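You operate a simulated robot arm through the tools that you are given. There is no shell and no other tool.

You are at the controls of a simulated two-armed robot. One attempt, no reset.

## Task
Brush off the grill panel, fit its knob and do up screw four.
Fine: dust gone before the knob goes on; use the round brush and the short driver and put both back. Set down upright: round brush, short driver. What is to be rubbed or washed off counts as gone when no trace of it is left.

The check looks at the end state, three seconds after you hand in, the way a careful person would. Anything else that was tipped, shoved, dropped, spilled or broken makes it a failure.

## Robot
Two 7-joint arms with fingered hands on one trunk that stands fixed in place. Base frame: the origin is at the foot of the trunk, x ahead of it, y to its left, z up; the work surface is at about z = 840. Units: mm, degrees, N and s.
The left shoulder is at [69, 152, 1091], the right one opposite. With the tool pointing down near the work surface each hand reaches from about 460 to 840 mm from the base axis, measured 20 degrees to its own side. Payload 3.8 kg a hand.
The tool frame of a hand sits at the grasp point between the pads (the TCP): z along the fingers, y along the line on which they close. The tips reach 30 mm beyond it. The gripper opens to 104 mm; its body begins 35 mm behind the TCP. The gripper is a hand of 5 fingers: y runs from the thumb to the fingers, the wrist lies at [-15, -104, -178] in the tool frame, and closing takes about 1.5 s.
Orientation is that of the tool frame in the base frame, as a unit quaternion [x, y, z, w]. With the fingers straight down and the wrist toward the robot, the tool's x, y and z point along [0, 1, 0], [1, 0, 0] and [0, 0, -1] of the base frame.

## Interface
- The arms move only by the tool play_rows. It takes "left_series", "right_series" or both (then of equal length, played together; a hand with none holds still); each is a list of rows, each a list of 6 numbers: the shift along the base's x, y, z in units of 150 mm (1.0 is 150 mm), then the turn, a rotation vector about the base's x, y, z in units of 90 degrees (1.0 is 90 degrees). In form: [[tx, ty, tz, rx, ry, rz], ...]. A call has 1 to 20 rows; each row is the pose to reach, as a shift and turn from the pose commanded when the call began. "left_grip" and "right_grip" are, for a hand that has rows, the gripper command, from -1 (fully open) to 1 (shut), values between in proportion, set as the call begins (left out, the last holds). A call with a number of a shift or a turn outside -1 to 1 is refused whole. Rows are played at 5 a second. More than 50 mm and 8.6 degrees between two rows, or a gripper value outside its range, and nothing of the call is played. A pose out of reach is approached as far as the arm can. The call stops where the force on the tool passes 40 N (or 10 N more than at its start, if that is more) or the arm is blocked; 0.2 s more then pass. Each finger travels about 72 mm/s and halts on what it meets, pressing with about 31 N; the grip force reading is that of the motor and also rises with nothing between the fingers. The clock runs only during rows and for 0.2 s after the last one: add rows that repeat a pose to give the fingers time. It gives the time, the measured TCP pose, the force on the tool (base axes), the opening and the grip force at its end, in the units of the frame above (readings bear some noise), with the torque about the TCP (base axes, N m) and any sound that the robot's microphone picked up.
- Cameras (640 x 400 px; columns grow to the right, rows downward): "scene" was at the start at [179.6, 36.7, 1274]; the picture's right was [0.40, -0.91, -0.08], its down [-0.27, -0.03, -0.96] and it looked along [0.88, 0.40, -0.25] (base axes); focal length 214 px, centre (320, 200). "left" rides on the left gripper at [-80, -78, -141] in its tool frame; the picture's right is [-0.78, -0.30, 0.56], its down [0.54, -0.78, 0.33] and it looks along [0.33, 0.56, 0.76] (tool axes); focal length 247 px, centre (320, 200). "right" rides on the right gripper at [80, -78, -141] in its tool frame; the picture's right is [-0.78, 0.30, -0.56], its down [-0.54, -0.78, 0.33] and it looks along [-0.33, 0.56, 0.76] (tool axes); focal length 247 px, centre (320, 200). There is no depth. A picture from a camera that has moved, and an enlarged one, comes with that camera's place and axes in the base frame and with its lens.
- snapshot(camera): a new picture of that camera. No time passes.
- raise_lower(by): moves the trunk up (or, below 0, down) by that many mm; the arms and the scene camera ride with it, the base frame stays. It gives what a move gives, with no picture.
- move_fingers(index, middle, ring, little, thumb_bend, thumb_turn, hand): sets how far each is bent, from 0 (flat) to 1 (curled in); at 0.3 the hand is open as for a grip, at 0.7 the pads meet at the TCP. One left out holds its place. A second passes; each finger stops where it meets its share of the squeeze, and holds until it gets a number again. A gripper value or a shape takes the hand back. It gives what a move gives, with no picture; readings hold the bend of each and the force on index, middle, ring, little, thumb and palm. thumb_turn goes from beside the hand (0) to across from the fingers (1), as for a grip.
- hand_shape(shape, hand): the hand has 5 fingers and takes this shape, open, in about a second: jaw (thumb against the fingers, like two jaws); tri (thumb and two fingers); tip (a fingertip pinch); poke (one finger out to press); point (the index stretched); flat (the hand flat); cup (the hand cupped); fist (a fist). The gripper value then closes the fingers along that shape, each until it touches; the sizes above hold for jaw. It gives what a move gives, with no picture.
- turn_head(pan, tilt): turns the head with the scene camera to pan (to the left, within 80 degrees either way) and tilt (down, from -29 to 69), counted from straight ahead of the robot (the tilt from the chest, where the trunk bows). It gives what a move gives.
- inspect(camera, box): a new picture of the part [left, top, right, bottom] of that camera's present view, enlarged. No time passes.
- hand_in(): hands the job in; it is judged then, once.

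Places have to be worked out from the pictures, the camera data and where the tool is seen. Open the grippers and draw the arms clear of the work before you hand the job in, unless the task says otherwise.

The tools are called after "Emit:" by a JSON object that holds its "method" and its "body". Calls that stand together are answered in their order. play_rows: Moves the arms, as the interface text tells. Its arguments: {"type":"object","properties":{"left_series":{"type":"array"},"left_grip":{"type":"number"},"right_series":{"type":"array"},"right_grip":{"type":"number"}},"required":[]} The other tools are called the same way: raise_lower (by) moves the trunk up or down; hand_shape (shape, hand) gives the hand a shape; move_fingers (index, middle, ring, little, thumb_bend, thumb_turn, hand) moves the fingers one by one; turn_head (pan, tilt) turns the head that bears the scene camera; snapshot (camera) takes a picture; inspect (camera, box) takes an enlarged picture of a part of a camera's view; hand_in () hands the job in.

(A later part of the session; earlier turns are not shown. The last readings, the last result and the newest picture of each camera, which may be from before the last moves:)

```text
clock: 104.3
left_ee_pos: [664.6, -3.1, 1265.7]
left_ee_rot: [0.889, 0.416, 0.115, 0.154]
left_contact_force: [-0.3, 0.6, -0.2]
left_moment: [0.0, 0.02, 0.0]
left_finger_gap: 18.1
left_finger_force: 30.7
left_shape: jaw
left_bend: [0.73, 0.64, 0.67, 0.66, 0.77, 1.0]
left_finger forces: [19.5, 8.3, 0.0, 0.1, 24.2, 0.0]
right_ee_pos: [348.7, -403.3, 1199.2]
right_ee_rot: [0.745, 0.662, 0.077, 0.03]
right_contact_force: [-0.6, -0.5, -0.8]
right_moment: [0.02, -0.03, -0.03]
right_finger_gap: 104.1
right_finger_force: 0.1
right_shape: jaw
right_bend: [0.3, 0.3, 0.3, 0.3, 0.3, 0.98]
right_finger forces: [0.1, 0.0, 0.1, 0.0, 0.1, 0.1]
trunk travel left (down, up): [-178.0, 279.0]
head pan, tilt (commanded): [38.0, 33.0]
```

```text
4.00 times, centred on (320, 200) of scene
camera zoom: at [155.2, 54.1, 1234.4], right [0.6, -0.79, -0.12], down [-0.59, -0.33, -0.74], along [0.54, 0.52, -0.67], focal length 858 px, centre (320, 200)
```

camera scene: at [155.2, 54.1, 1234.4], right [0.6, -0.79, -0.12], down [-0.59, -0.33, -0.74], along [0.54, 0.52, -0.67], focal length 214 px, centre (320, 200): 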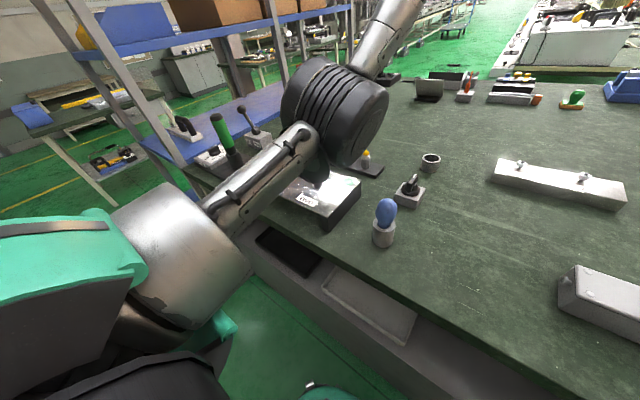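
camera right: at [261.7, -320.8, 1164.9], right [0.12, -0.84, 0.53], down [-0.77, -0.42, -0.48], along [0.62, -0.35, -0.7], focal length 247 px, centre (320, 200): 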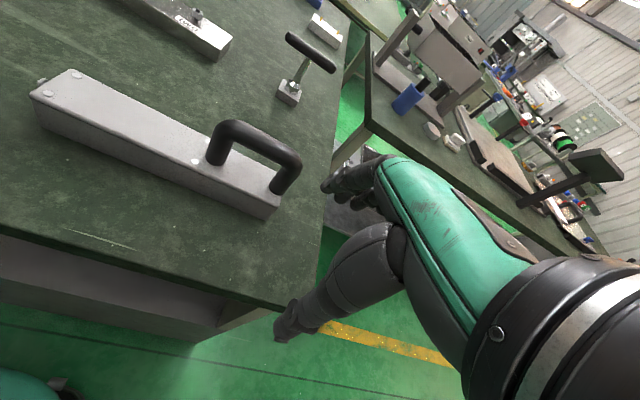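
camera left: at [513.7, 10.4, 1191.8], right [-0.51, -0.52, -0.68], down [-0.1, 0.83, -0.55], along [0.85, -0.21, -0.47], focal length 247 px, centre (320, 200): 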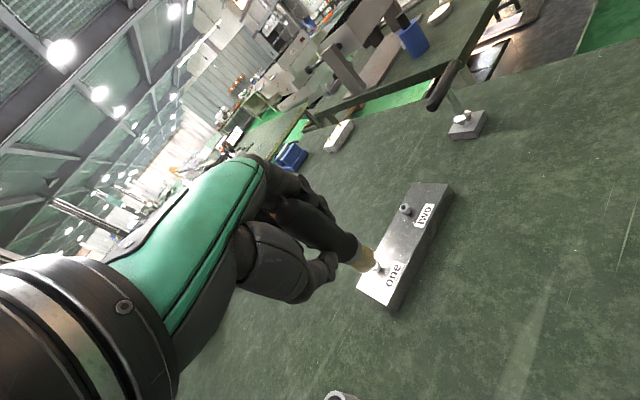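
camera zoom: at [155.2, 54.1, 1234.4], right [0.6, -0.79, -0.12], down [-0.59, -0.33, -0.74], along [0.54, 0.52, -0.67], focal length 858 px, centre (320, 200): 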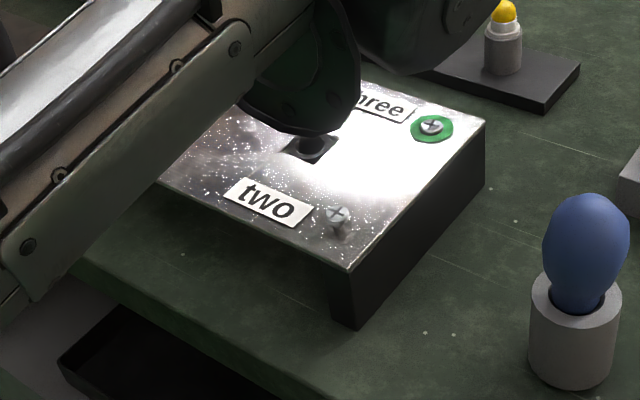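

The panel has not moved (its corners line up with the earlier view, as does the tool cup). The elbow is now in a forward-up posture, which may even reach the cup better. I bring the hand back with the correct orientation, high above the bench.

Emit:
{"method": "play_rows", "body": {"left_series": [[-0.04, 0.19, -0.14, 0.0164, 0.0451, 0.0267], [-0.083, 0.376, -0.28, 0.0328, 0.0902, 0.0533], [-0.125, 0.565, -0.42, 0.0491, 0.1353, 0.08], [-0.167, 0.753, -0.567, 0.0655, 0.1804, 0.1066], [-0.167, 0.753, -0.567, 0.0655, 0.1804, 0.1066]]}}

Emit:
{"method": "snapshot", "body": {"camera": "scene"}}

Emit:
{"method": "snapshot", "body": {"camera": "left"}}

```text
clock: 105.5
left_ee_pos: [638.9, 110.6, 1180.9]
left_ee_rot: [0.866, 0.499, 0.022, 0.037]
left_contact_force: [0.2, -0.7, -0.9]
left_moment: [0.0, 0.02, -0.03]
left_finger_gap: 18.4
left_finger_force: 30.5
left_shape: jaw
left_bend: [0.73, 0.64, 0.67, 0.66, 0.77, 1.0]
left_finger forces: [19.5, 8.2, 0.0, 0.0, 24.2, 0.0]
right_ee_pos: [347.8, -403.8, 1198.4]
right_ee_rot: [0.745, 0.662, 0.077, 0.028]
right_contact_force: [-0.8, -0.5, 0.1]
right_moment: [0.02, 0.0, -0.02]
right_finger_gap: 103.9
right_finger_force: 0.1
right_shape: jaw
right_bend: [0.3, 0.3, 0.3, 0.3, 0.3, 0.98]
right_finger forces: [0.0, 0.1, 0.0, 0.1, 0.0, 0.0]
trunk travel left (down, up): [-178.0, 279.0]
head pan, tilt (commanded): [38.0, 33.0]
```

```text
taken
camera scene: at [155.1, 53.6, 1234.4], right [0.6, -0.79, -0.12], down [-0.59, -0.33, -0.73], along [0.54, 0.52, -0.67], focal length 214 px, centre (320, 200)
```

scene: 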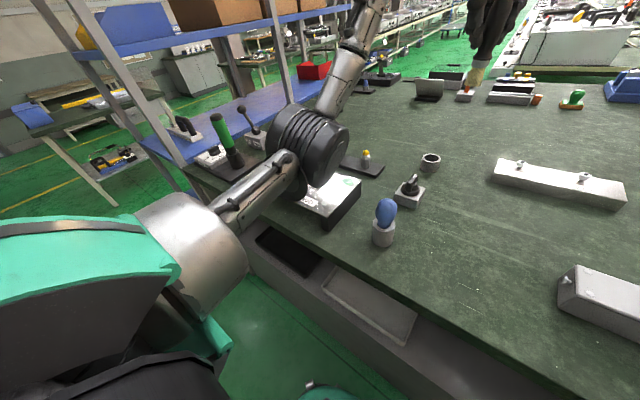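

```text
taken
camera left: at [521.5, 86.9, 1315.4], right [-0.6, -0.55, -0.58], down [-0.38, 0.84, -0.4], along [0.7, -0.02, -0.71], focal length 247 px, centre (320, 200)
```

left: 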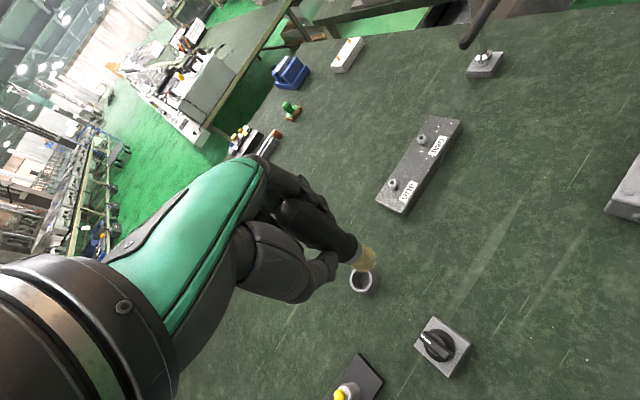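

The posture (elbow forward, lower) would come near the panel if I went down here, so I raise the trunk by 80 mm to keep the elbow high, then go toward the cup.

Emit:
{"method": "raise_lower", "body": {"by": 80}}

Emit:
{"method": "play_rows", "body": {"left_series": [[0.1, 0.08, -0.2, 0, 0, 0], [0.2, 0.15, -0.4, 0, 0, 0], [0.3, 0.22, -0.6, 0, 0, 0], [0.4, 0.3, -0.8, 0, 0, 0], [0.5, 0.35, -0.95, 0, 0, 0], [0.5, 0.35, -0.95, 0, 0, 0]]}}

Emit:
{"method": "snapshot", "body": {"camera": "scene"}}

```text
clock: 106.7
left_ee_pos: [640.1, 110.7, 1260.5]
left_ee_rot: [0.865, 0.499, 0.021, 0.037]
left_contact_force: [0.2, -0.2, -0.5]
left_moment: [0.01, 0.03, 0.0]
left_finger_gap: 18.3
left_finger_force: 30.8
left_shape: jaw
left_bend: [0.73, 0.64, 0.67, 0.66, 0.77, 1.0]
left_finger forces: [19.4, 8.1, 0.1, 0.1, 24.3, 0.1]
right_ee_pos: [349.0, -403.2, 1279.4]
right_ee_rot: [0.746, 0.66, 0.077, 0.03]
right_contact_force: [-0.1, 0.8, -0.2]
right_moment: [0.0, -0.01, 0.01]
right_finger_gap: 104.0
right_finger_force: 0.0
right_shape: jaw
right_bend: [0.3, 0.3, 0.3, 0.3, 0.3, 0.98]
right_finger forces: [0.1, 0.1, 0.0, 0.0, 0.0, 0.0]
trunk travel left (down, up): [-258.0, 199.0]
head pan, tilt (commanded): [38.0, 33.0]
```

```text
clock: 108.0
left_ee_pos: [715.3, 162.0, 1119.9]
left_ee_rot: [0.866, 0.499, 0.022, 0.038]
left_contact_force: [0.4, -0.5, -1.3]
left_moment: [0.04, -0.01, -0.02]
left_finger_gap: 18.2
left_finger_force: 31.2
left_shape: jaw
left_bend: [0.73, 0.64, 0.67, 0.66, 0.77, 1.0]
left_finger forces: [19.5, 8.0, 0.0, 0.1, 24.1, 0.0]
right_ee_pos: [348.8, -402.3, 1280.6]
right_ee_rot: [0.746, 0.661, 0.077, 0.029]
right_contact_force: [-0.5, 0.4, 0.2]
right_moment: [-0.03, 0.01, 0.02]
right_finger_gap: 103.9
right_finger_force: 0.0
right_shape: jaw
right_bend: [0.3, 0.3, 0.3, 0.3, 0.3, 0.98]
right_finger forces: [0.0, 0.0, 0.1, 0.0, 0.0, 0.1]
trunk travel left (down, up): [-258.0, 199.0]
head pan, tilt (commanded): [38.0, 33.0]
```

```text
taken
camera scene: at [113.1, 54.0, 1330.2], right [0.61, -0.79, -0.06], down [-0.51, -0.34, -0.79], along [0.6, 0.52, -0.61], focal length 214 px, centre (320, 200)
```

scene: 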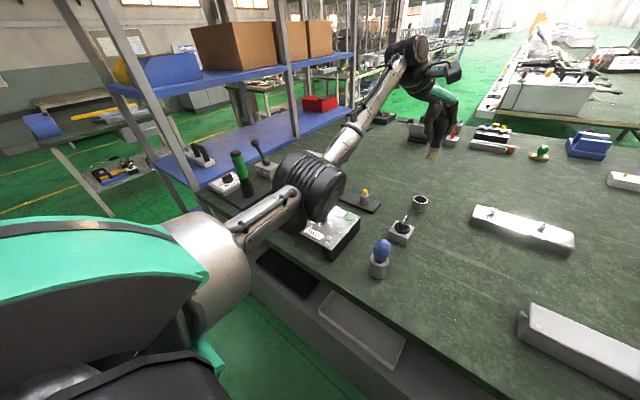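

This posture reaches much further. I continue to just above the cup: (752,163,990).

Emit:
{"method": "play_rows", "body": {"left_series": [[0.06, 0.0, -0.2, 0, 0, 0], [0.12, 0.0, -0.4, 0, 0, 0], [0.18, 0.005, -0.6, 0, 0, 0], [0.243, 0.007, -0.8, 0, 0, 0], [0.243, 0.007, -0.86, 0, 0, 0], [0.243, 0.007, -0.86, 0, 0, 0]]}}

Emit:
{"method": "snapshot", "body": {"camera": "scene"}}

Emit:
{"method": "snapshot", "body": {"camera": "left"}}

Emit:
{"method": "inspect", "body": {"camera": "left", "box": [330, 230, 430, 310]}}

```text
clock: 109.5
left_ee_pos: [750.0, 164.5, 988.9]
left_ee_rot: [0.866, 0.499, 0.023, 0.037]
left_contact_force: [0.0, 0.2, -1.0]
left_moment: [-0.02, 0.02, -0.03]
left_finger_gap: 18.3
left_finger_force: 31.0
left_shape: jaw
left_bend: [0.73, 0.64, 0.67, 0.66, 0.77, 1.0]
left_finger forces: [19.6, 7.9, 0.1, 0.1, 24.2, 0.1]
right_ee_pos: [348.7, -402.1, 1279.9]
right_ee_rot: [0.746, 0.661, 0.077, 0.031]
right_contact_force: [-0.6, 0.6, -0.7]
right_moment: [0.03, -0.01, -0.02]
right_finger_gap: 103.9
right_finger_force: 0.0
right_shape: jaw
right_bend: [0.3, 0.3, 0.3, 0.3, 0.3, 0.98]
right_finger forces: [0.0, 0.1, 0.0, 0.0, 0.1, 0.0]
trunk travel left (down, up): [-258.0, 199.0]
head pan, tilt (commanded): [38.0, 33.0]
```

```text
taken
camera scene: at [113.4, 54.2, 1330.2], right [0.61, -0.79, -0.06], down [-0.51, -0.34, -0.79], along [0.6, 0.52, -0.61], focal length 214 px, centre (320, 200)
```

scene: 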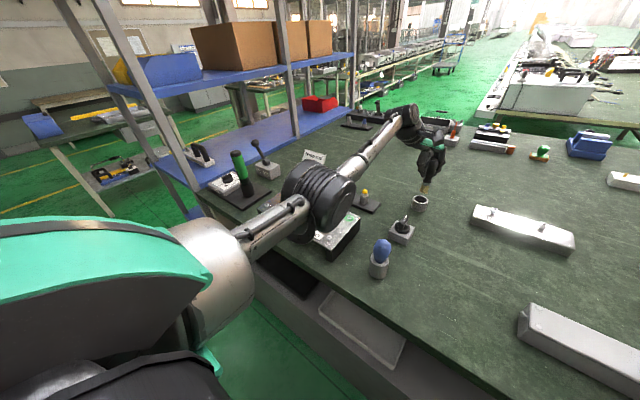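

```text
taken
camera left: at [633.2, 140.1, 1122.9], right [-0.6, -0.55, -0.58], down [-0.38, 0.84, -0.4], along [0.7, -0.02, -0.71], focal length 247 px, centre (320, 200)
```

left: 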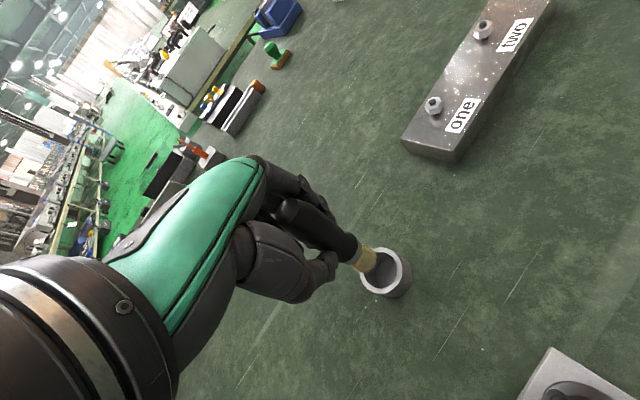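

```text
5.00 times, centred on (380, 270) of left
camera zoom: at [633.2, 140.1, 1122.9], right [-0.6, -0.55, -0.58], down [-0.38, 0.84, -0.4], along [0.7, -0.02, -0.71], focal length 1235 px, centre (20, -150)
```

zoom: 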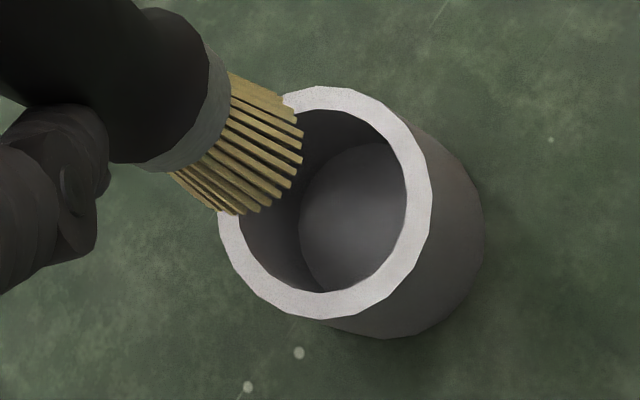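

Tip and cup line up within a few millimetres. I descend to just above the rim and check again.

Emit:
{"method": "play_rows", "body": {"left_series": [[0, 0, -0.06, 0, 0, 0], [0, 0, -0.12, 0, 0, 0], [0, 0, -0.16, 0, 0, 0], [0, 0, -0.16, 0, 0, 0]]}}

Emit:
{"method": "inspect", "body": {"camera": "left", "box": [330, 230, 430, 310]}}

Emit:
{"method": "inspect", "body": {"camera": "scene", "box": [390, 140, 450, 220]}}

```text
clock: 110.5
left_ee_pos: [751.6, 163.0, 963.1]
left_ee_rot: [0.866, 0.499, 0.021, 0.039]
left_contact_force: [-0.3, 0.2, -0.9]
left_moment: [0.02, -0.05, 0.03]
left_finger_gap: 18.3
left_finger_force: 30.8
left_shape: jaw
left_bend: [0.73, 0.64, 0.67, 0.66, 0.77, 1.0]
left_finger forces: [19.5, 7.9, 0.1, 0.0, 24.2, 0.1]
right_ee_pos: [348.4, -402.5, 1279.5]
right_ee_rot: [0.746, 0.661, 0.077, 0.03]
right_contact_force: [-0.2, 0.6, 0.3]
right_moment: [0.0, 0.02, 0.01]
right_finger_gap: 104.0
right_finger_force: 0.1
right_shape: jaw
right_bend: [0.3, 0.3, 0.3, 0.3, 0.3, 0.98]
right_finger forces: [0.0, 0.0, 0.1, 0.0, 0.0, 0.0]
trunk travel left (down, up): [-258.0, 199.0]
head pan, tilt (commanded): [38.0, 33.0]
```

```text
5.00 times, centred on (380, 270) of left
camera zoom: at [633.2, 140.3, 1099.0], right [-0.6, -0.55, -0.58], down [-0.38, 0.84, -0.4], along [0.7, -0.02, -0.71], focal length 1235 px, centre (20, -150)
```

zoom: 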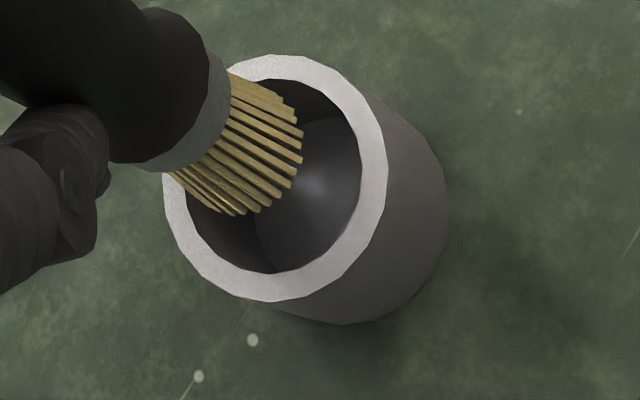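

```text
5.00 times, centred on (420, 180) of scene
camera zoom: at [113.4, 54.2, 1330.1], right [0.61, -0.79, -0.06], down [-0.51, -0.34, -0.79], along [0.6, 0.52, -0.61], focal length 1072 px, centre (-180, 300)
```

zoom: 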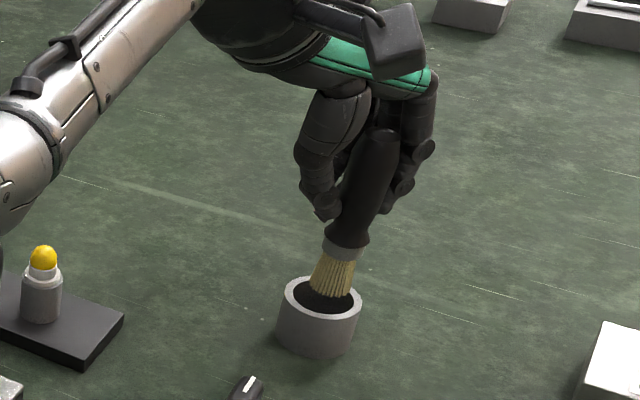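

The tip sits about 5–6 mm too far in +x relative to the cup's centre. I correct by (−5.5,+1.5) mm, then lower into the cup in small steps.

Emit:
{"method": "play_rows", "body": {"left_series": [[-0.037, 0.01, 0, 0, 0, 0], [-0.037, 0.01, -0.03, 0, 0, 0], [-0.037, 0.01, -0.03, 0, 0, 0]]}}

Emit:
{"method": "inspect", "body": {"camera": "left", "box": [330, 230, 430, 310]}}

Emit:
{"method": "inspect", "body": {"camera": "scene", "box": [400, 170, 440, 215]}}

```text
clock: 111.2
left_ee_pos: [745.5, 164.8, 960.7]
left_ee_rot: [0.866, 0.499, 0.022, 0.038]
left_contact_force: [-0.5, -1.1, -0.8]
left_moment: [-0.02, 0.03, 0.02]
left_finger_gap: 18.3
left_finger_force: 31.3
left_shape: jaw
left_bend: [0.73, 0.64, 0.67, 0.66, 0.77, 1.0]
left_finger forces: [19.7, 7.8, 0.1, 0.0, 24.1, 0.0]
right_ee_pos: [349.4, -402.6, 1279.8]
right_ee_rot: [0.746, 0.661, 0.077, 0.029]
right_contact_force: [0.6, -0.3, 0.1]
right_moment: [0.03, 0.0, 0.01]
right_finger_gap: 104.1
right_finger_force: 0.0
right_shape: jaw
right_bend: [0.3, 0.3, 0.3, 0.3, 0.3, 0.98]
right_finger forces: [0.1, 0.0, 0.0, 0.1, 0.0, 0.1]
trunk travel left (down, up): [-258.0, 199.0]
head pan, tilt (commanded): [38.0, 33.0]
```

```text
5.00 times, centred on (380, 270) of left
camera zoom: at [627.8, 142.0, 1094.5], right [-0.6, -0.55, -0.58], down [-0.38, 0.84, -0.4], along [0.7, -0.02, -0.71], focal length 1235 px, centre (20, -150)
```

zoom: 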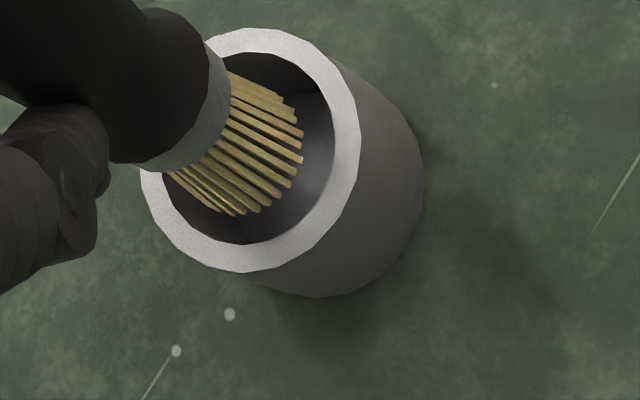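

```text
8.89 times, centred on (420, 192) of scene
camera zoom: at [113.5, 54.1, 1330.1], right [0.61, -0.79, -0.06], down [-0.51, -0.34, -0.79], along [0.6, 0.52, -0.61], focal length 1906 px, centre (-569, 267)
```

zoom: 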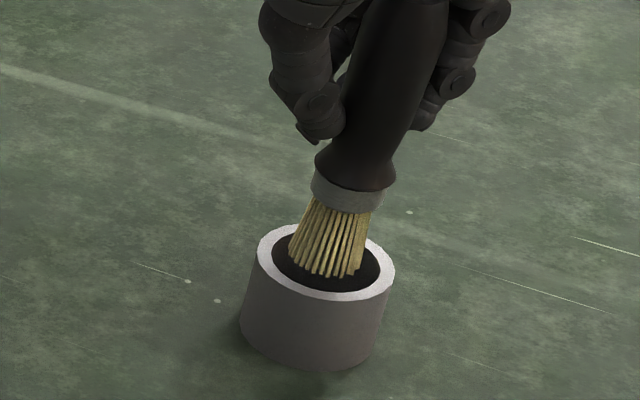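

Well centred now. I lower to the seated height (TCP ≈ 931).

Emit:
{"method": "play_rows", "body": {"left_series": [[0, 0, -0.05, 0, 0, 0], [0, 0, -0.1, 0, 0, 0], [0, 0, -0.14, 0, 0, 0], [0, 0, -0.175, 0, 0, 0], [0, 0, -0.175, 0, 0, 0]]}}

Emit:
{"method": "inspect", "body": {"camera": "left", "box": [310, 220, 430, 310]}}

Emit:
{"method": "inspect", "body": {"camera": "scene", "box": [400, 150, 440, 215]}}

```text
clock: 112.5
left_ee_pos: [745.1, 164.5, 934.6]
left_ee_rot: [0.866, 0.498, 0.021, 0.037]
left_contact_force: [0.1, -0.5, -0.5]
left_moment: [0.01, 0.01, 0.0]
left_finger_gap: 18.1
left_finger_force: 30.8
left_shape: jaw
left_bend: [0.73, 0.64, 0.67, 0.66, 0.77, 1.0]
left_finger forces: [19.6, 7.8, 0.0, 0.1, 24.1, 0.1]
right_ee_pos: [347.6, -402.6, 1278.6]
right_ee_rot: [0.746, 0.661, 0.077, 0.029]
right_contact_force: [-1.2, 0.5, 0.5]
right_moment: [0.04, 0.0, -0.02]
right_finger_gap: 104.0
right_finger_force: 0.1
right_shape: jaw
right_bend: [0.3, 0.3, 0.3, 0.3, 0.3, 0.98]
right_finger forces: [0.0, 0.1, 0.0, 0.1, 0.1, 0.1]
trunk travel left (down, up): [-258.0, 199.0]
head pan, tilt (commanded): [38.0, 33.0]
```

```text
4.44 times, centred on (370, 265) of left
camera zoom: at [627.7, 142.2, 1067.9], right [-0.6, -0.55, -0.58], down [-0.38, 0.84, -0.4], along [0.7, -0.02, -0.71], focal length 1098 px, centre (98, -89)
```

zoom: 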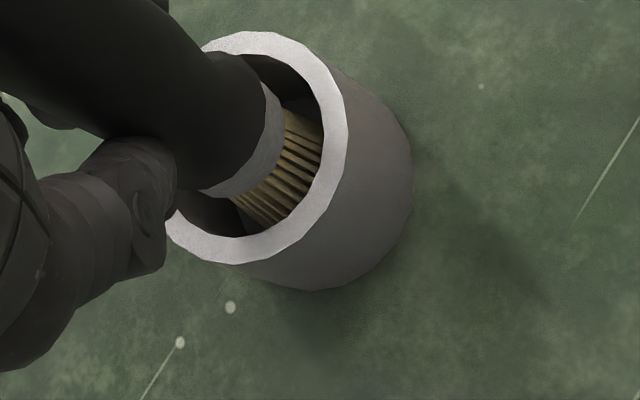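

```text
6.15 times, centred on (420, 182) of scene
camera zoom: at [113.4, 54.2, 1330.1], right [0.61, -0.79, -0.06], down [-0.51, -0.34, -0.79], along [0.6, 0.52, -0.61], focal length 1320 px, centre (-295, 308)
```

zoom: 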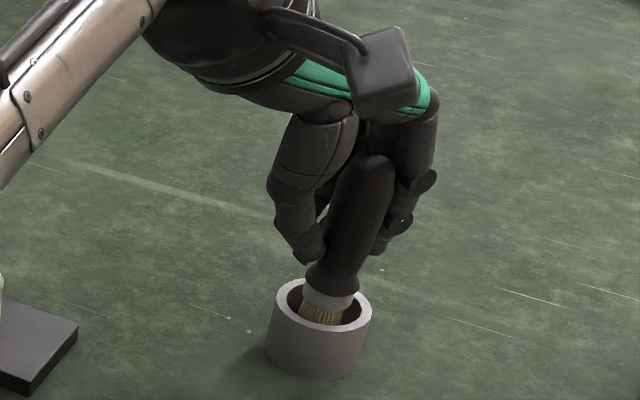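

No contact yet; I lower a few more millimetres until it rests.

Emit:
{"method": "play_rows", "body": {"left_series": [[0, 0, -0.013, 0, 0, 0], [0, 0, -0.026, 0, 0, 0], [0, 0, -0.026, 0, 0, 0]]}}

```text
clock: 113.2
left_ee_pos: [746.4, 165.6, 929.9]
left_ee_rot: [0.866, 0.499, 0.022, 0.038]
left_contact_force: [-0.2, 0.7, -0.1]
left_moment: [-0.05, -0.01, 0.0]
left_finger_gap: 18.3
left_finger_force: 31.0
left_shape: jaw
left_bend: [0.73, 0.64, 0.67, 0.66, 0.77, 1.0]
left_finger forces: [19.6, 7.8, 0.0, 0.0, 24.1, 0.0]
right_ee_pos: [349.3, -402.1, 1279.2]
right_ee_rot: [0.746, 0.661, 0.077, 0.028]
right_contact_force: [-0.1, 0.1, -1.0]
right_moment: [0.01, -0.02, 0.03]
right_finger_gap: 104.0
right_finger_force: 0.1
right_shape: jaw
right_bend: [0.3, 0.3, 0.3, 0.3, 0.3, 0.98]
right_finger forces: [0.0, 0.1, 0.0, 0.0, 0.0, 0.1]
trunk travel left (down, up): [-258.0, 199.0]
head pan, tilt (commanded): [38.0, 33.0]
```

Emit:
{"method": "play_rows", "body": {"left_series": [[0, 0, -0.013, 0, 0, 0], [0, 0, -0.026, 0, 0, 0], [0, 0, -0.026, 0, 0, 0]]}}

Emit:
{"method": "inspect", "body": {"camera": "left", "box": [310, 220, 430, 310]}}

```text
clock: 114.0
left_ee_pos: [746.2, 165.8, 928.9]
left_ee_rot: [0.866, 0.499, 0.022, 0.039]
left_contact_force: [0.2, 0.5, 5.2]
left_moment: [-0.01, -0.05, -0.01]
left_finger_gap: 18.4
left_finger_force: 30.5
left_shape: jaw
left_bend: [0.73, 0.64, 0.67, 0.66, 0.77, 1.0]
left_finger forces: [19.8, 8.4, 0.0, 0.0, 25.4, 0.0]
right_ee_pos: [347.9, -402.8, 1280.0]
right_ee_rot: [0.746, 0.661, 0.076, 0.029]
right_contact_force: [0.2, -0.4, 1.1]
right_moment: [0.04, -0.01, 0.01]
right_finger_gap: 103.9
right_finger_force: 0.0
right_shape: jaw
right_bend: [0.3, 0.3, 0.3, 0.3, 0.3, 0.98]
right_finger forces: [0.1, 0.1, 0.0, 0.0, 0.0, 0.0]
trunk travel left (down, up): [-258.0, 199.0]
head pan, tilt (commanded): [38.0, 33.0]
```

```text
4.44 times, centred on (370, 265) of left
camera zoom: at [627.6, 142.2, 1061.8], right [-0.6, -0.55, -0.58], down [-0.38, 0.84, -0.4], along [0.71, -0.02, -0.71], focal length 1098 px, centre (98, -89)
```

zoom: 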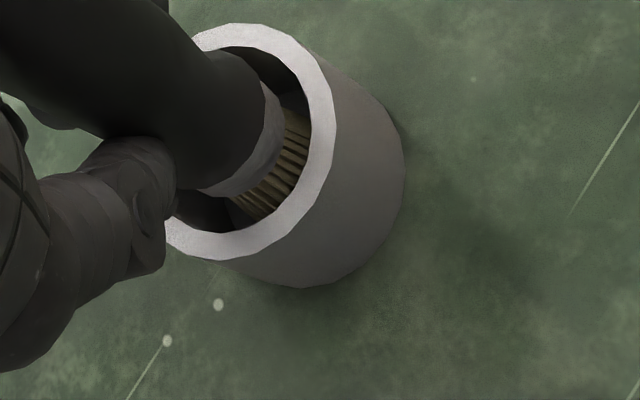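

It rests on the cup floor (5 N). I relieve slightly and open the hand.

Emit:
{"method": "play_rows", "body": {"left_series": [[0, 0, 0.012, 0, 0, 0], [0, 0, 0.012, 0, 0, 0]]}}

Emit:
{"method": "play_rows", "body": {"left_series": [[0, 0, 0, 0, 0, 0], [0, 0, 0, 0, 0, 0], [0, 0, 0, 0, 0, 0], [0, 0, 0, 0, 0, 0], [0, 0, 0, 0, 0, 0], [0, 0, 0, 0, 0, 0], [0, 0, 0, 0, 0, 0], [0, 0, 0, 0, 0, 0]], "left_grip": -1}}

Emit:
{"method": "snapshot", "body": {"camera": "left"}}

Emit:
{"method": "inspect", "body": {"camera": "scene", "box": [390, 140, 450, 220]}}

```text
clock: 114.7
left_ee_pos: [745.2, 166.5, 929.2]
left_ee_rot: [0.866, 0.499, 0.021, 0.037]
left_contact_force: [-0.6, 0.1, 0.7]
left_moment: [-0.01, -0.02, -0.01]
left_finger_gap: 18.3
left_finger_force: 31.1
left_shape: jaw
left_bend: [0.73, 0.64, 0.67, 0.66, 0.77, 1.0]
left_finger forces: [19.8, 8.2, 0.0, 0.1, 24.4, 0.0]
right_ee_pos: [348.3, -402.6, 1278.9]
right_ee_rot: [0.746, 0.661, 0.077, 0.03]
right_contact_force: [-0.2, 0.1, -0.7]
right_moment: [0.03, -0.02, 0.01]
right_finger_gap: 104.0
right_finger_force: 0.0
right_shape: jaw
right_bend: [0.3, 0.3, 0.3, 0.3, 0.3, 0.98]
right_finger forces: [0.0, 0.0, 0.0, 0.1, 0.1, 0.0]
trunk travel left (down, up): [-258.0, 199.0]
head pan, tilt (commanded): [38.0, 33.0]
```

```text
clock: 116.5
left_ee_pos: [745.6, 165.2, 927.7]
left_ee_rot: [0.865, 0.499, 0.022, 0.038]
left_contact_force: [0.1, 0.1, 0.2]
left_moment: [0.01, -0.01, 0.02]
left_finger_gap: 103.7
left_finger_force: 0.1
left_shape: jaw
left_bend: [0.3, 0.3, 0.3, 0.3, 0.3, 0.98]
left_finger forces: [0.0, 0.0, 0.0, 0.0, 0.1, 0.1]
right_ee_pos: [349.5, -402.9, 1279.7]
right_ee_rot: [0.746, 0.661, 0.076, 0.03]
right_contact_force: [0.0, 0.0, 0.6]
right_moment: [0.02, 0.02, -0.03]
right_finger_gap: 104.1
right_finger_force: 0.1
right_shape: jaw
right_bend: [0.3, 0.3, 0.3, 0.3, 0.3, 0.98]
right_finger forces: [0.0, 0.1, 0.0, 0.0, 0.0, 0.0]
trunk travel left (down, up): [-258.0, 199.0]
head pan, tilt (commanded): [38.0, 33.0]
```

```text
taken
camera left: at [627.9, 142.5, 1062.5], right [-0.6, -0.55, -0.58], down [-0.38, 0.84, -0.4], along [0.7, -0.02, -0.71], focal length 247 px, centre (320, 200)
```

left: 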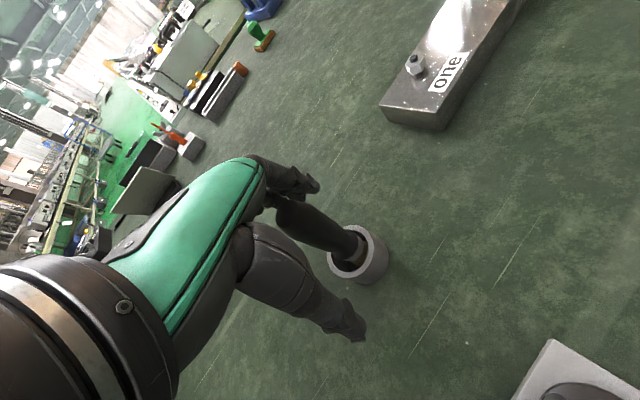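

```text
5.00 times, centred on (420, 180) of scene
camera zoom: at [113.4, 54.1, 1330.1], right [0.61, -0.79, -0.06], down [-0.51, -0.34, -0.79], along [0.6, 0.52, -0.61], focal length 1072 px, centre (-180, 300)
```

zoom: 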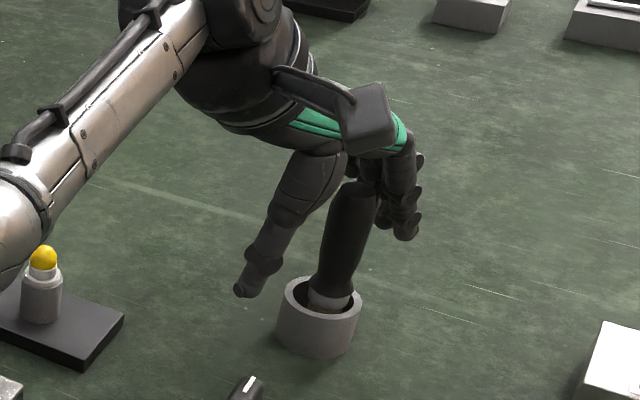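

The brush stands upright in its cup. I lift the open hand straight up.

Emit:
{"method": "play_rows", "body": {"left_series": [[0, 0, 0.15, 0, 0, 0], [0, 0, 0.3, 0, 0, 0], [0, 0, 0.5, 0, 0, 0], [-0.05, 0, 0.75, 0, 0, 0], [-0.1, 0, 1.0, 0, 0, 0]]}}

Emit:
{"method": "snapshot", "body": {"camera": "left"}}

Emit:
{"method": "inspect", "body": {"camera": "scene", "box": [360, 140, 460, 260]}}

```text
clock: 117.7
left_ee_pos: [732.2, 164.6, 1079.4]
left_ee_rot: [0.866, 0.499, 0.021, 0.038]
left_contact_force: [0.4, 0.2, 0.0]
left_moment: [0.03, 0.01, 0.01]
left_finger_gap: 103.5
left_finger_force: 0.1
left_shape: jaw
left_bend: [0.3, 0.3, 0.3, 0.3, 0.3, 0.98]
left_finger forces: [0.0, 0.0, 0.0, 0.0, 0.0, 0.0]
right_ee_pos: [348.7, -403.5, 1279.2]
right_ee_rot: [0.746, 0.661, 0.077, 0.029]
right_contact_force: [-0.7, 0.2, 0.6]
right_moment: [-0.05, 0.0, 0.02]
right_finger_gap: 104.1
right_finger_force: 0.1
right_shape: jaw
right_bend: [0.3, 0.3, 0.3, 0.3, 0.3, 0.98]
right_finger forces: [0.0, 0.0, 0.0, 0.0, 0.0, 0.0]
trunk travel left (down, up): [-258.0, 199.0]
head pan, tilt (commanded): [38.0, 33.0]
```

```text
taken
camera left: at [613.6, 141.6, 1212.7], right [-0.6, -0.55, -0.58], down [-0.38, 0.84, -0.4], along [0.7, -0.02, -0.71], focal length 247 px, centre (320, 200)
```

left: 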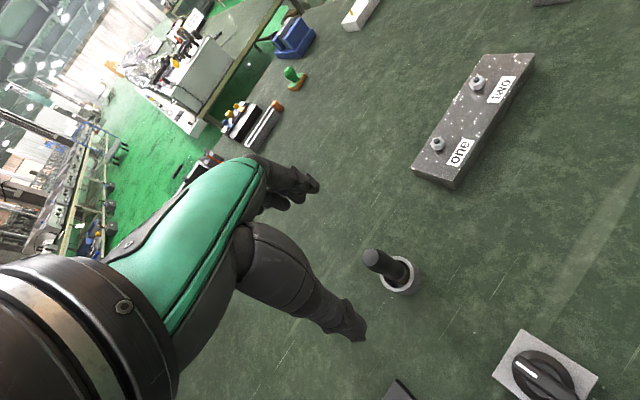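

```text
3.33 times, centred on (410, 200) of scene
camera zoom: at [112.7, 53.9, 1330.2], right [0.61, -0.79, -0.06], down [-0.51, -0.34, -0.79], along [0.6, 0.52, -0.61], focal length 715 px, centre (20, 200)
```

zoom: 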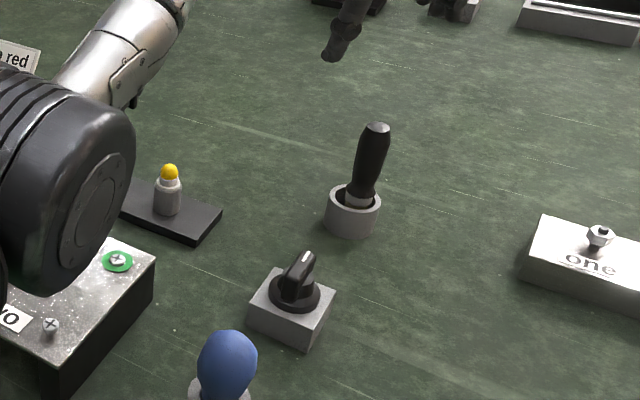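

The brush is back and upright. Next the knob: I turn the left hand to yaw −90° (closing across the bar of the knob) and move above it for a close look.

Emit:
{"method": "play_rows", "body": {"left_series": [[-0.125, 0, 0.02, 0.0063, 0.0035, -0.083], [-0.25, 0, 0.04, 0.0127, 0.007, -0.166], [-0.375, 0, 0.06, 0.019, 0.0105, -0.249], [-0.5, 0, 0.08, 0.0253, 0.014, -0.332], [-0.625, 0, 0.08, 0.0316, 0.0175, -0.415], [-0.75, 0, 0.08, 0.038, 0.021, -0.498], [-0.875, 0, 0.08, 0.0443, 0.0245, -0.581], [-1.0, 0, 0.08, 0.0506, 0.028, -0.664], [-1.0, 0, 0.08, 0.0506, 0.028, -0.664]]}}

Emit:
{"method": "snapshot", "body": {"camera": "scene"}}

Emit:
{"method": "snapshot", "body": {"camera": "left"}}

```text
clock: 119.7
left_ee_pos: [580.3, 165.5, 1091.5]
left_ee_rot: [1.0, 0.0, 0.001, 0.0]
left_contact_force: [0.6, 0.5, -0.3]
left_moment: [0.0, 0.01, 0.0]
left_finger_gap: 103.6
left_finger_force: 0.1
left_shape: jaw
left_bend: [0.3, 0.3, 0.3, 0.3, 0.3, 0.98]
left_finger forces: [0.1, 0.1, 0.1, 0.1, 0.1, 0.0]
right_ee_pos: [349.6, -402.1, 1279.0]
right_ee_rot: [0.746, 0.661, 0.077, 0.029]
right_contact_force: [0.6, -0.2, -0.3]
right_moment: [-0.03, -0.02, 0.02]
right_finger_gap: 103.8
right_finger_force: 0.0
right_shape: jaw
right_bend: [0.3, 0.3, 0.3, 0.3, 0.3, 0.98]
right_finger forces: [0.1, 0.0, 0.0, 0.0, 0.0, 0.1]
trunk travel left (down, up): [-258.0, 199.0]
head pan, tilt (commanded): [38.0, 33.0]
```

```text
taken
camera scene: at [113.5, 54.1, 1330.1], right [0.61, -0.79, -0.06], down [-0.51, -0.34, -0.79], along [0.6, 0.52, -0.61], focal length 214 px, centre (320, 200)
```

scene: 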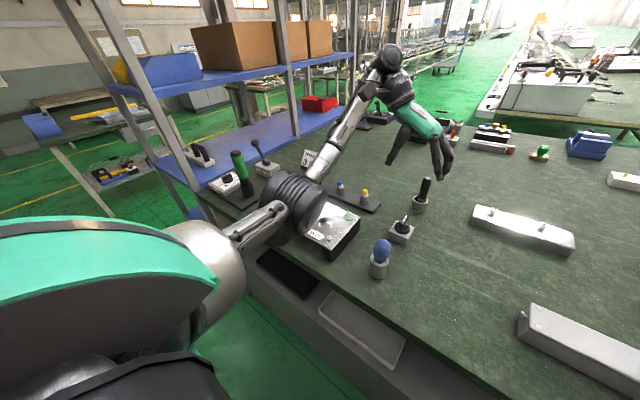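

```text
taken
camera left: at [500.5, 243.5, 1231.6], right [-0.78, 0.3, -0.56], down [0.53, 0.78, -0.33], along [0.33, -0.56, -0.76], focal length 247 px, centre (320, 200)
```

left: 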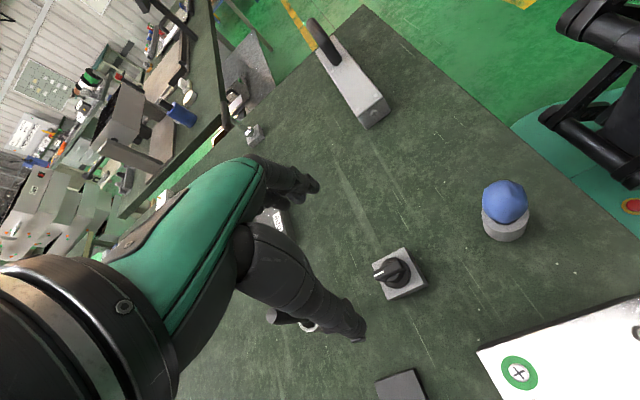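

Emit:
{"method": "inspect", "body": {"camera": "left", "box": [350, 230, 450, 310]}}

Emit:
{"method": "inspect", "body": {"camera": "scene", "box": [380, 205, 425, 250]}}

Emit:
{"method": "inspect", "body": {"camera": "left", "box": [460, 160, 560, 260]}}

```text
5.00 times, centred on (400, 270) of left
camera zoom: at [500.5, 243.5, 1231.6], right [-0.78, 0.3, -0.56], down [0.53, 0.78, -0.33], along [0.33, -0.56, -0.76], focal length 1235 px, centre (-80, -150)
```

zoom: 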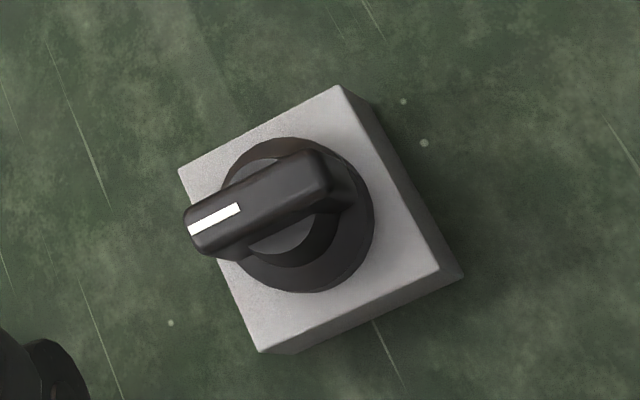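

```text
8.89 times, centred on (402, 228) of scene
camera zoom: at [113.5, 54.1, 1330.1], right [0.61, -0.79, -0.06], down [-0.51, -0.34, -0.79], along [0.6, 0.52, -0.61], focal length 1906 px, centre (-413, -44)
```

zoom: 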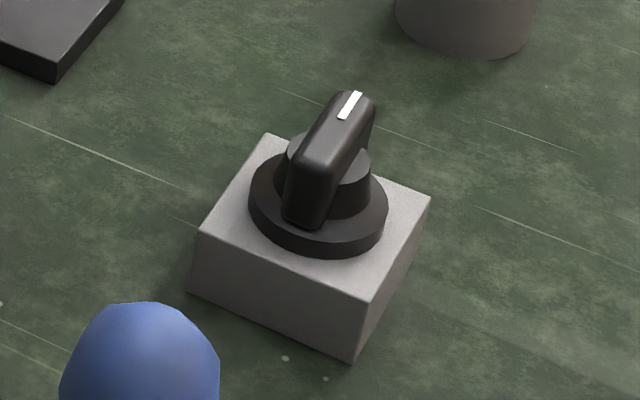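

```text
4.00 times, centred on (510, 210) of left
camera zoom: at [500.5, 243.5, 1231.6], right [-0.78, 0.3, -0.56], down [0.53, 0.78, -0.33], along [0.33, -0.56, -0.76], focal length 988 px, centre (-440, 160)
```

zoom: 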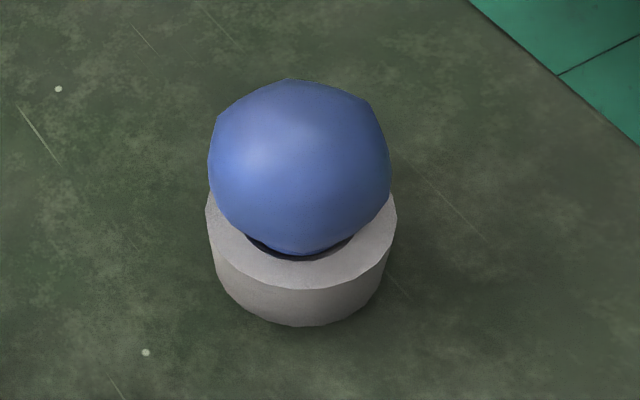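

The knob's bar lies along x, centred about (588.5,160), top z≈906; block top z≈873. Before grasping I look closely at the brass shaft on the panel to learn the orientation of its flat.

Emit:
{"method": "inspect", "body": {"camera": "scene", "box": [290, 190, 360, 260]}}

Emit:
{"method": "turn_head", "body": {"pan": 55, "tilt": 38}}

Emit:
{"method": "snapshot", "body": {"camera": "scene"}}

```text
5.71 times, centred on (325, 225) of scene
camera zoom: at [113.5, 54.1, 1330.1], right [0.61, -0.79, -0.06], down [-0.51, -0.34, -0.79], along [0.6, 0.52, -0.61], focal length 1226 px, centre (291, 57)
```

zoom: 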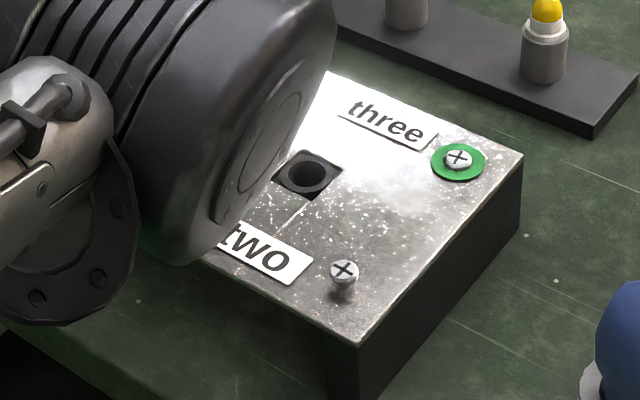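

```text
clock: 120.5
left_ee_pos: [580.9, 164.6, 1090.1]
left_ee_rot: [1.0, 0.0, 0.0, 0.0]
left_contact_force: [-0.6, -0.2, 0.7]
left_moment: [0.02, 0.02, 0.0]
left_finger_gap: 103.8
left_finger_force: 0.1
left_shape: jaw
left_bend: [0.3, 0.3, 0.3, 0.3, 0.3, 0.98]
left_finger forces: [0.0, 0.0, 0.0, 0.0, 0.0, 0.0]
right_ee_pos: [348.9, -403.1, 1279.7]
right_ee_rot: [0.746, 0.661, 0.078, 0.029]
right_contact_force: [1.2, 0.4, -0.3]
right_moment: [-0.01, 0.0, 0.03]
right_finger_gap: 103.5
right_finger_force: 0.1
right_shape: jaw
right_bend: [0.3, 0.3, 0.3, 0.3, 0.3, 0.98]
right_finger forces: [0.1, 0.0, 0.0, 0.1, 0.0, 0.1]
trunk travel left (down, up): [-258.0, 199.0]
head pan, tilt (commanded): [55.0, 38.0]
```

```text
taken
camera scene: at [92.0, 70.0, 1324.7], right [0.81, -0.57, -0.09], down [-0.43, -0.5, -0.75], along [0.39, 0.65, -0.66], focal length 214 px, centre (320, 200)
```

scene: 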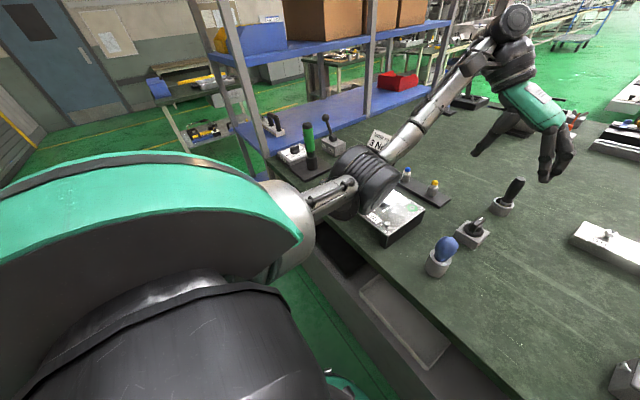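

The elbow hides the shaft from the head. I move the (empty) left hand over to the panel's left side to view the shaft with its own camera.

Emit:
{"method": "play_rows", "body": {"left_series": [[-0.06, 0.25, 0, 0, 0, 0], [-0.12, 0.5, 0, 0, 0, 0], [-0.18, 0.75, 0, 0, 0, 0], [-0.24, 1.0, 0, 0, 0, 0]]}}

Emit:
{"method": "play_rows", "body": {"left_series": [[-0.06, 0.25, 0, 0, 0, 0], [-0.12, 0.5, 0, 0, 0, 0], [-0.2, 0.75, 0, 0, 0, 0], [-0.27, 1.0, 0, 0, 0, 0]]}}

Emit:
{"method": "play_rows", "body": {"left_series": [[-0.1, 0.25, -0.1, 0, 0, 0], [-0.2, 0.5, -0.25, 0, 0, 0], [-0.25, 0.59, -0.5, 0, 0, 0], [-0.25, 0.59, -0.5, 0, 0, 0]]}}

Emit:
{"method": "snapshot", "body": {"camera": "left"}}

Emit:
{"method": "snapshot", "body": {"camera": "scene"}}

```text
clock: 121.5
left_ee_pos: [543.3, 315.8, 1091.2]
left_ee_rot: [1.0, -0.001, 0.001, 0.001]
left_contact_force: [-0.5, -0.3, 0.2]
left_moment: [-0.03, 0.02, 0.0]
left_finger_gap: 103.5
left_finger_force: 0.1
left_shape: jaw
left_bend: [0.3, 0.3, 0.3, 0.3, 0.3, 0.98]
left_finger forces: [0.0, 0.0, 0.0, 0.0, 0.1, 0.1]
right_ee_pos: [348.3, -401.6, 1280.2]
right_ee_rot: [0.746, 0.661, 0.077, 0.03]
right_contact_force: [-0.1, -0.6, 0.8]
right_moment: [0.02, 0.01, -0.05]
right_finger_gap: 104.0
right_finger_force: 0.0
right_shape: jaw
right_bend: [0.3, 0.3, 0.3, 0.3, 0.3, 0.98]
right_finger forces: [0.0, 0.0, 0.0, 0.0, 0.0, 0.1]
trunk travel left (down, up): [-258.0, 199.0]
head pan, tilt (commanded): [55.0, 38.0]
```

```text
clock: 122.5
left_ee_pos: [502.9, 466.2, 1091.0]
left_ee_rot: [1.0, 0.001, 0.001, 0.0]
left_contact_force: [0.1, 0.1, 0.2]
left_moment: [0.02, 0.02, 0.0]
left_finger_gap: 103.8
left_finger_force: 0.1
left_shape: jaw
left_bend: [0.3, 0.3, 0.3, 0.3, 0.3, 0.98]
left_finger forces: [0.0, 0.1, 0.0, 0.0, 0.0, 0.0]
right_ee_pos: [348.3, -402.3, 1279.9]
right_ee_rot: [0.746, 0.661, 0.077, 0.03]
right_contact_force: [-0.2, 0.3, -0.8]
right_moment: [-0.05, -0.06, -0.01]
right_finger_gap: 104.0
right_finger_force: 0.0
right_shape: jaw
right_bend: [0.3, 0.3, 0.3, 0.3, 0.3, 0.98]
right_finger forces: [0.0, 0.1, 0.0, 0.0, 0.0, 0.0]
trunk travel left (down, up): [-258.0, 199.0]
head pan, tilt (commanded): [55.0, 38.0]
```

```text
clock: 123.5
left_ee_pos: [465.9, 554.6, 1015.6]
left_ee_rot: [1.0, 0.001, 0.001, -0.001]
left_contact_force: [-0.1, -0.2, 0.1]
left_moment: [-0.02, 0.0, -0.01]
left_finger_gap: 103.7
left_finger_force: 0.0
left_shape: jaw
left_bend: [0.3, 0.3, 0.3, 0.3, 0.3, 0.98]
left_finger forces: [0.0, 0.0, 0.1, 0.0, 0.0, 0.0]
right_ee_pos: [348.7, -403.4, 1279.4]
right_ee_rot: [0.746, 0.661, 0.077, 0.03]
right_contact_force: [-0.2, -0.3, 0.6]
right_moment: [0.01, 0.02, 0.0]
right_finger_gap: 104.2
right_finger_force: 0.1
right_shape: jaw
right_bend: [0.3, 0.3, 0.3, 0.3, 0.3, 0.98]
right_finger forces: [0.0, 0.0, 0.1, 0.1, 0.0, 0.0]
trunk travel left (down, up): [-258.0, 199.0]
head pan, tilt (commanded): [55.0, 38.0]
```

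```text
taken
camera left: at [385.4, 633.0, 1156.5], right [-0.78, 0.29, -0.56], down [0.53, 0.78, -0.33], along [0.34, -0.56, -0.76], focal length 247 px, centre (320, 200)
```

left: 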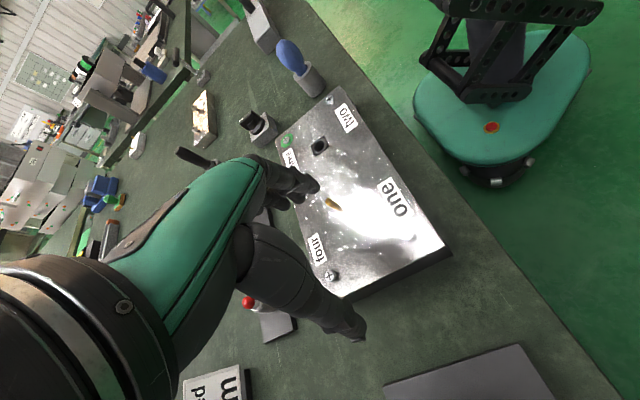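

```text
taken
camera scene: at [91.6, 70.0, 1324.8], right [0.81, -0.57, -0.09], down [-0.43, -0.5, -0.75], along [0.39, 0.65, -0.66], focal length 214 px, centre (320, 200)
```

scene: 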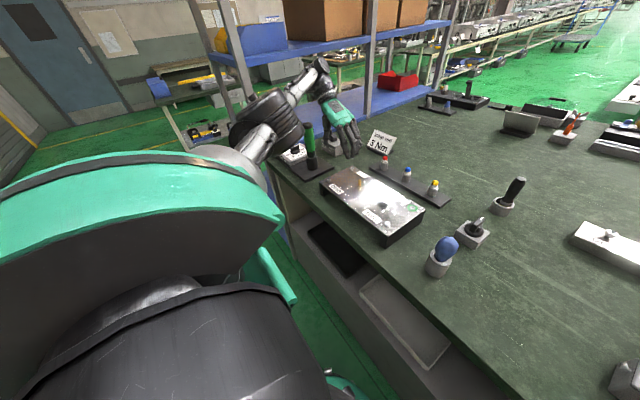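

Emit:
{"method": "inspect", "body": {"camera": "left", "box": [310, 180, 360, 220]}}

Emit:
{"method": "inspect", "body": {"camera": "scene", "box": [340, 160, 390, 200]}}

Emit:
{"method": "inspect", "body": {"camera": "left", "box": [270, 70, 460, 300]}}

```text
10.00 times, centred on (335, 200) of left
camera zoom: at [385.4, 633.0, 1156.5], right [-0.78, 0.29, -0.56], down [0.53, 0.78, -0.33], along [0.34, -0.56, -0.76], focal length 2470 px, centre (170, 200)
```

zoom: 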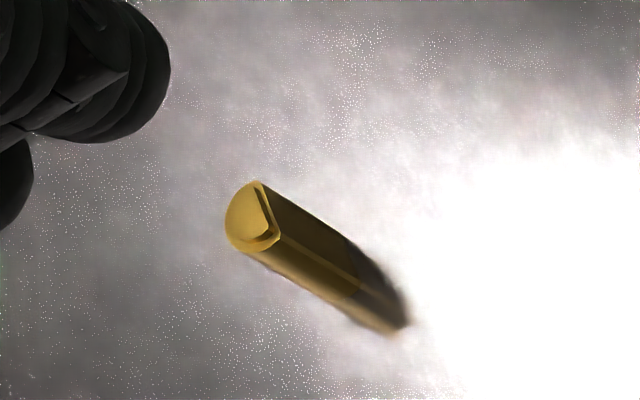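

```text
10.00 times, centred on (365, 180) of scene
camera zoom: at [91.6, 70.0, 1324.8], right [0.81, -0.57, -0.09], down [-0.43, -0.5, -0.75], along [0.39, 0.65, -0.66], focal length 2145 px, centre (-130, 400)
```

zoom: 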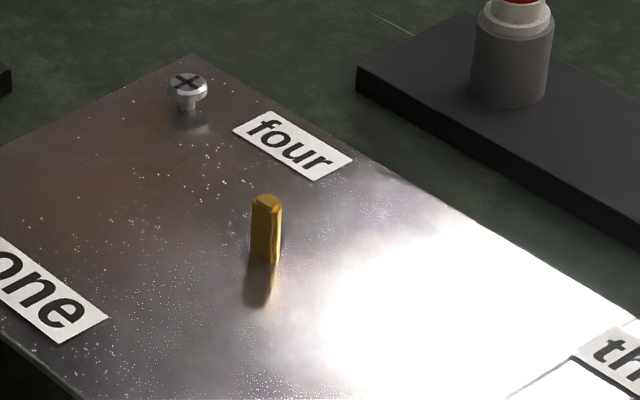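

```text
1.74 times, centred on (365, 185) of left
camera zoom: at [385.4, 633.0, 1156.5], right [-0.78, 0.29, -0.56], down [0.53, 0.78, -0.33], along [0.34, -0.56, -0.76], focal length 430 px, centre (242, 226)
```

zoom: 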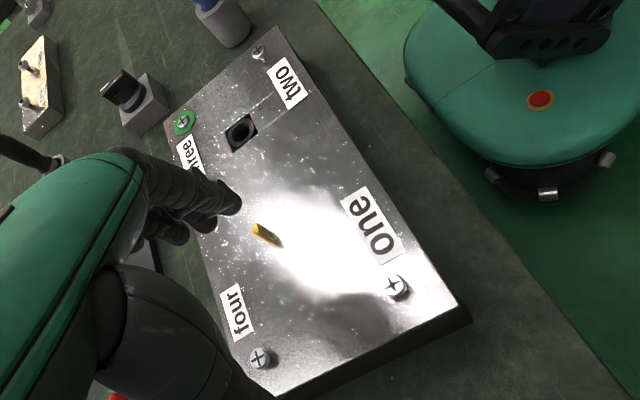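

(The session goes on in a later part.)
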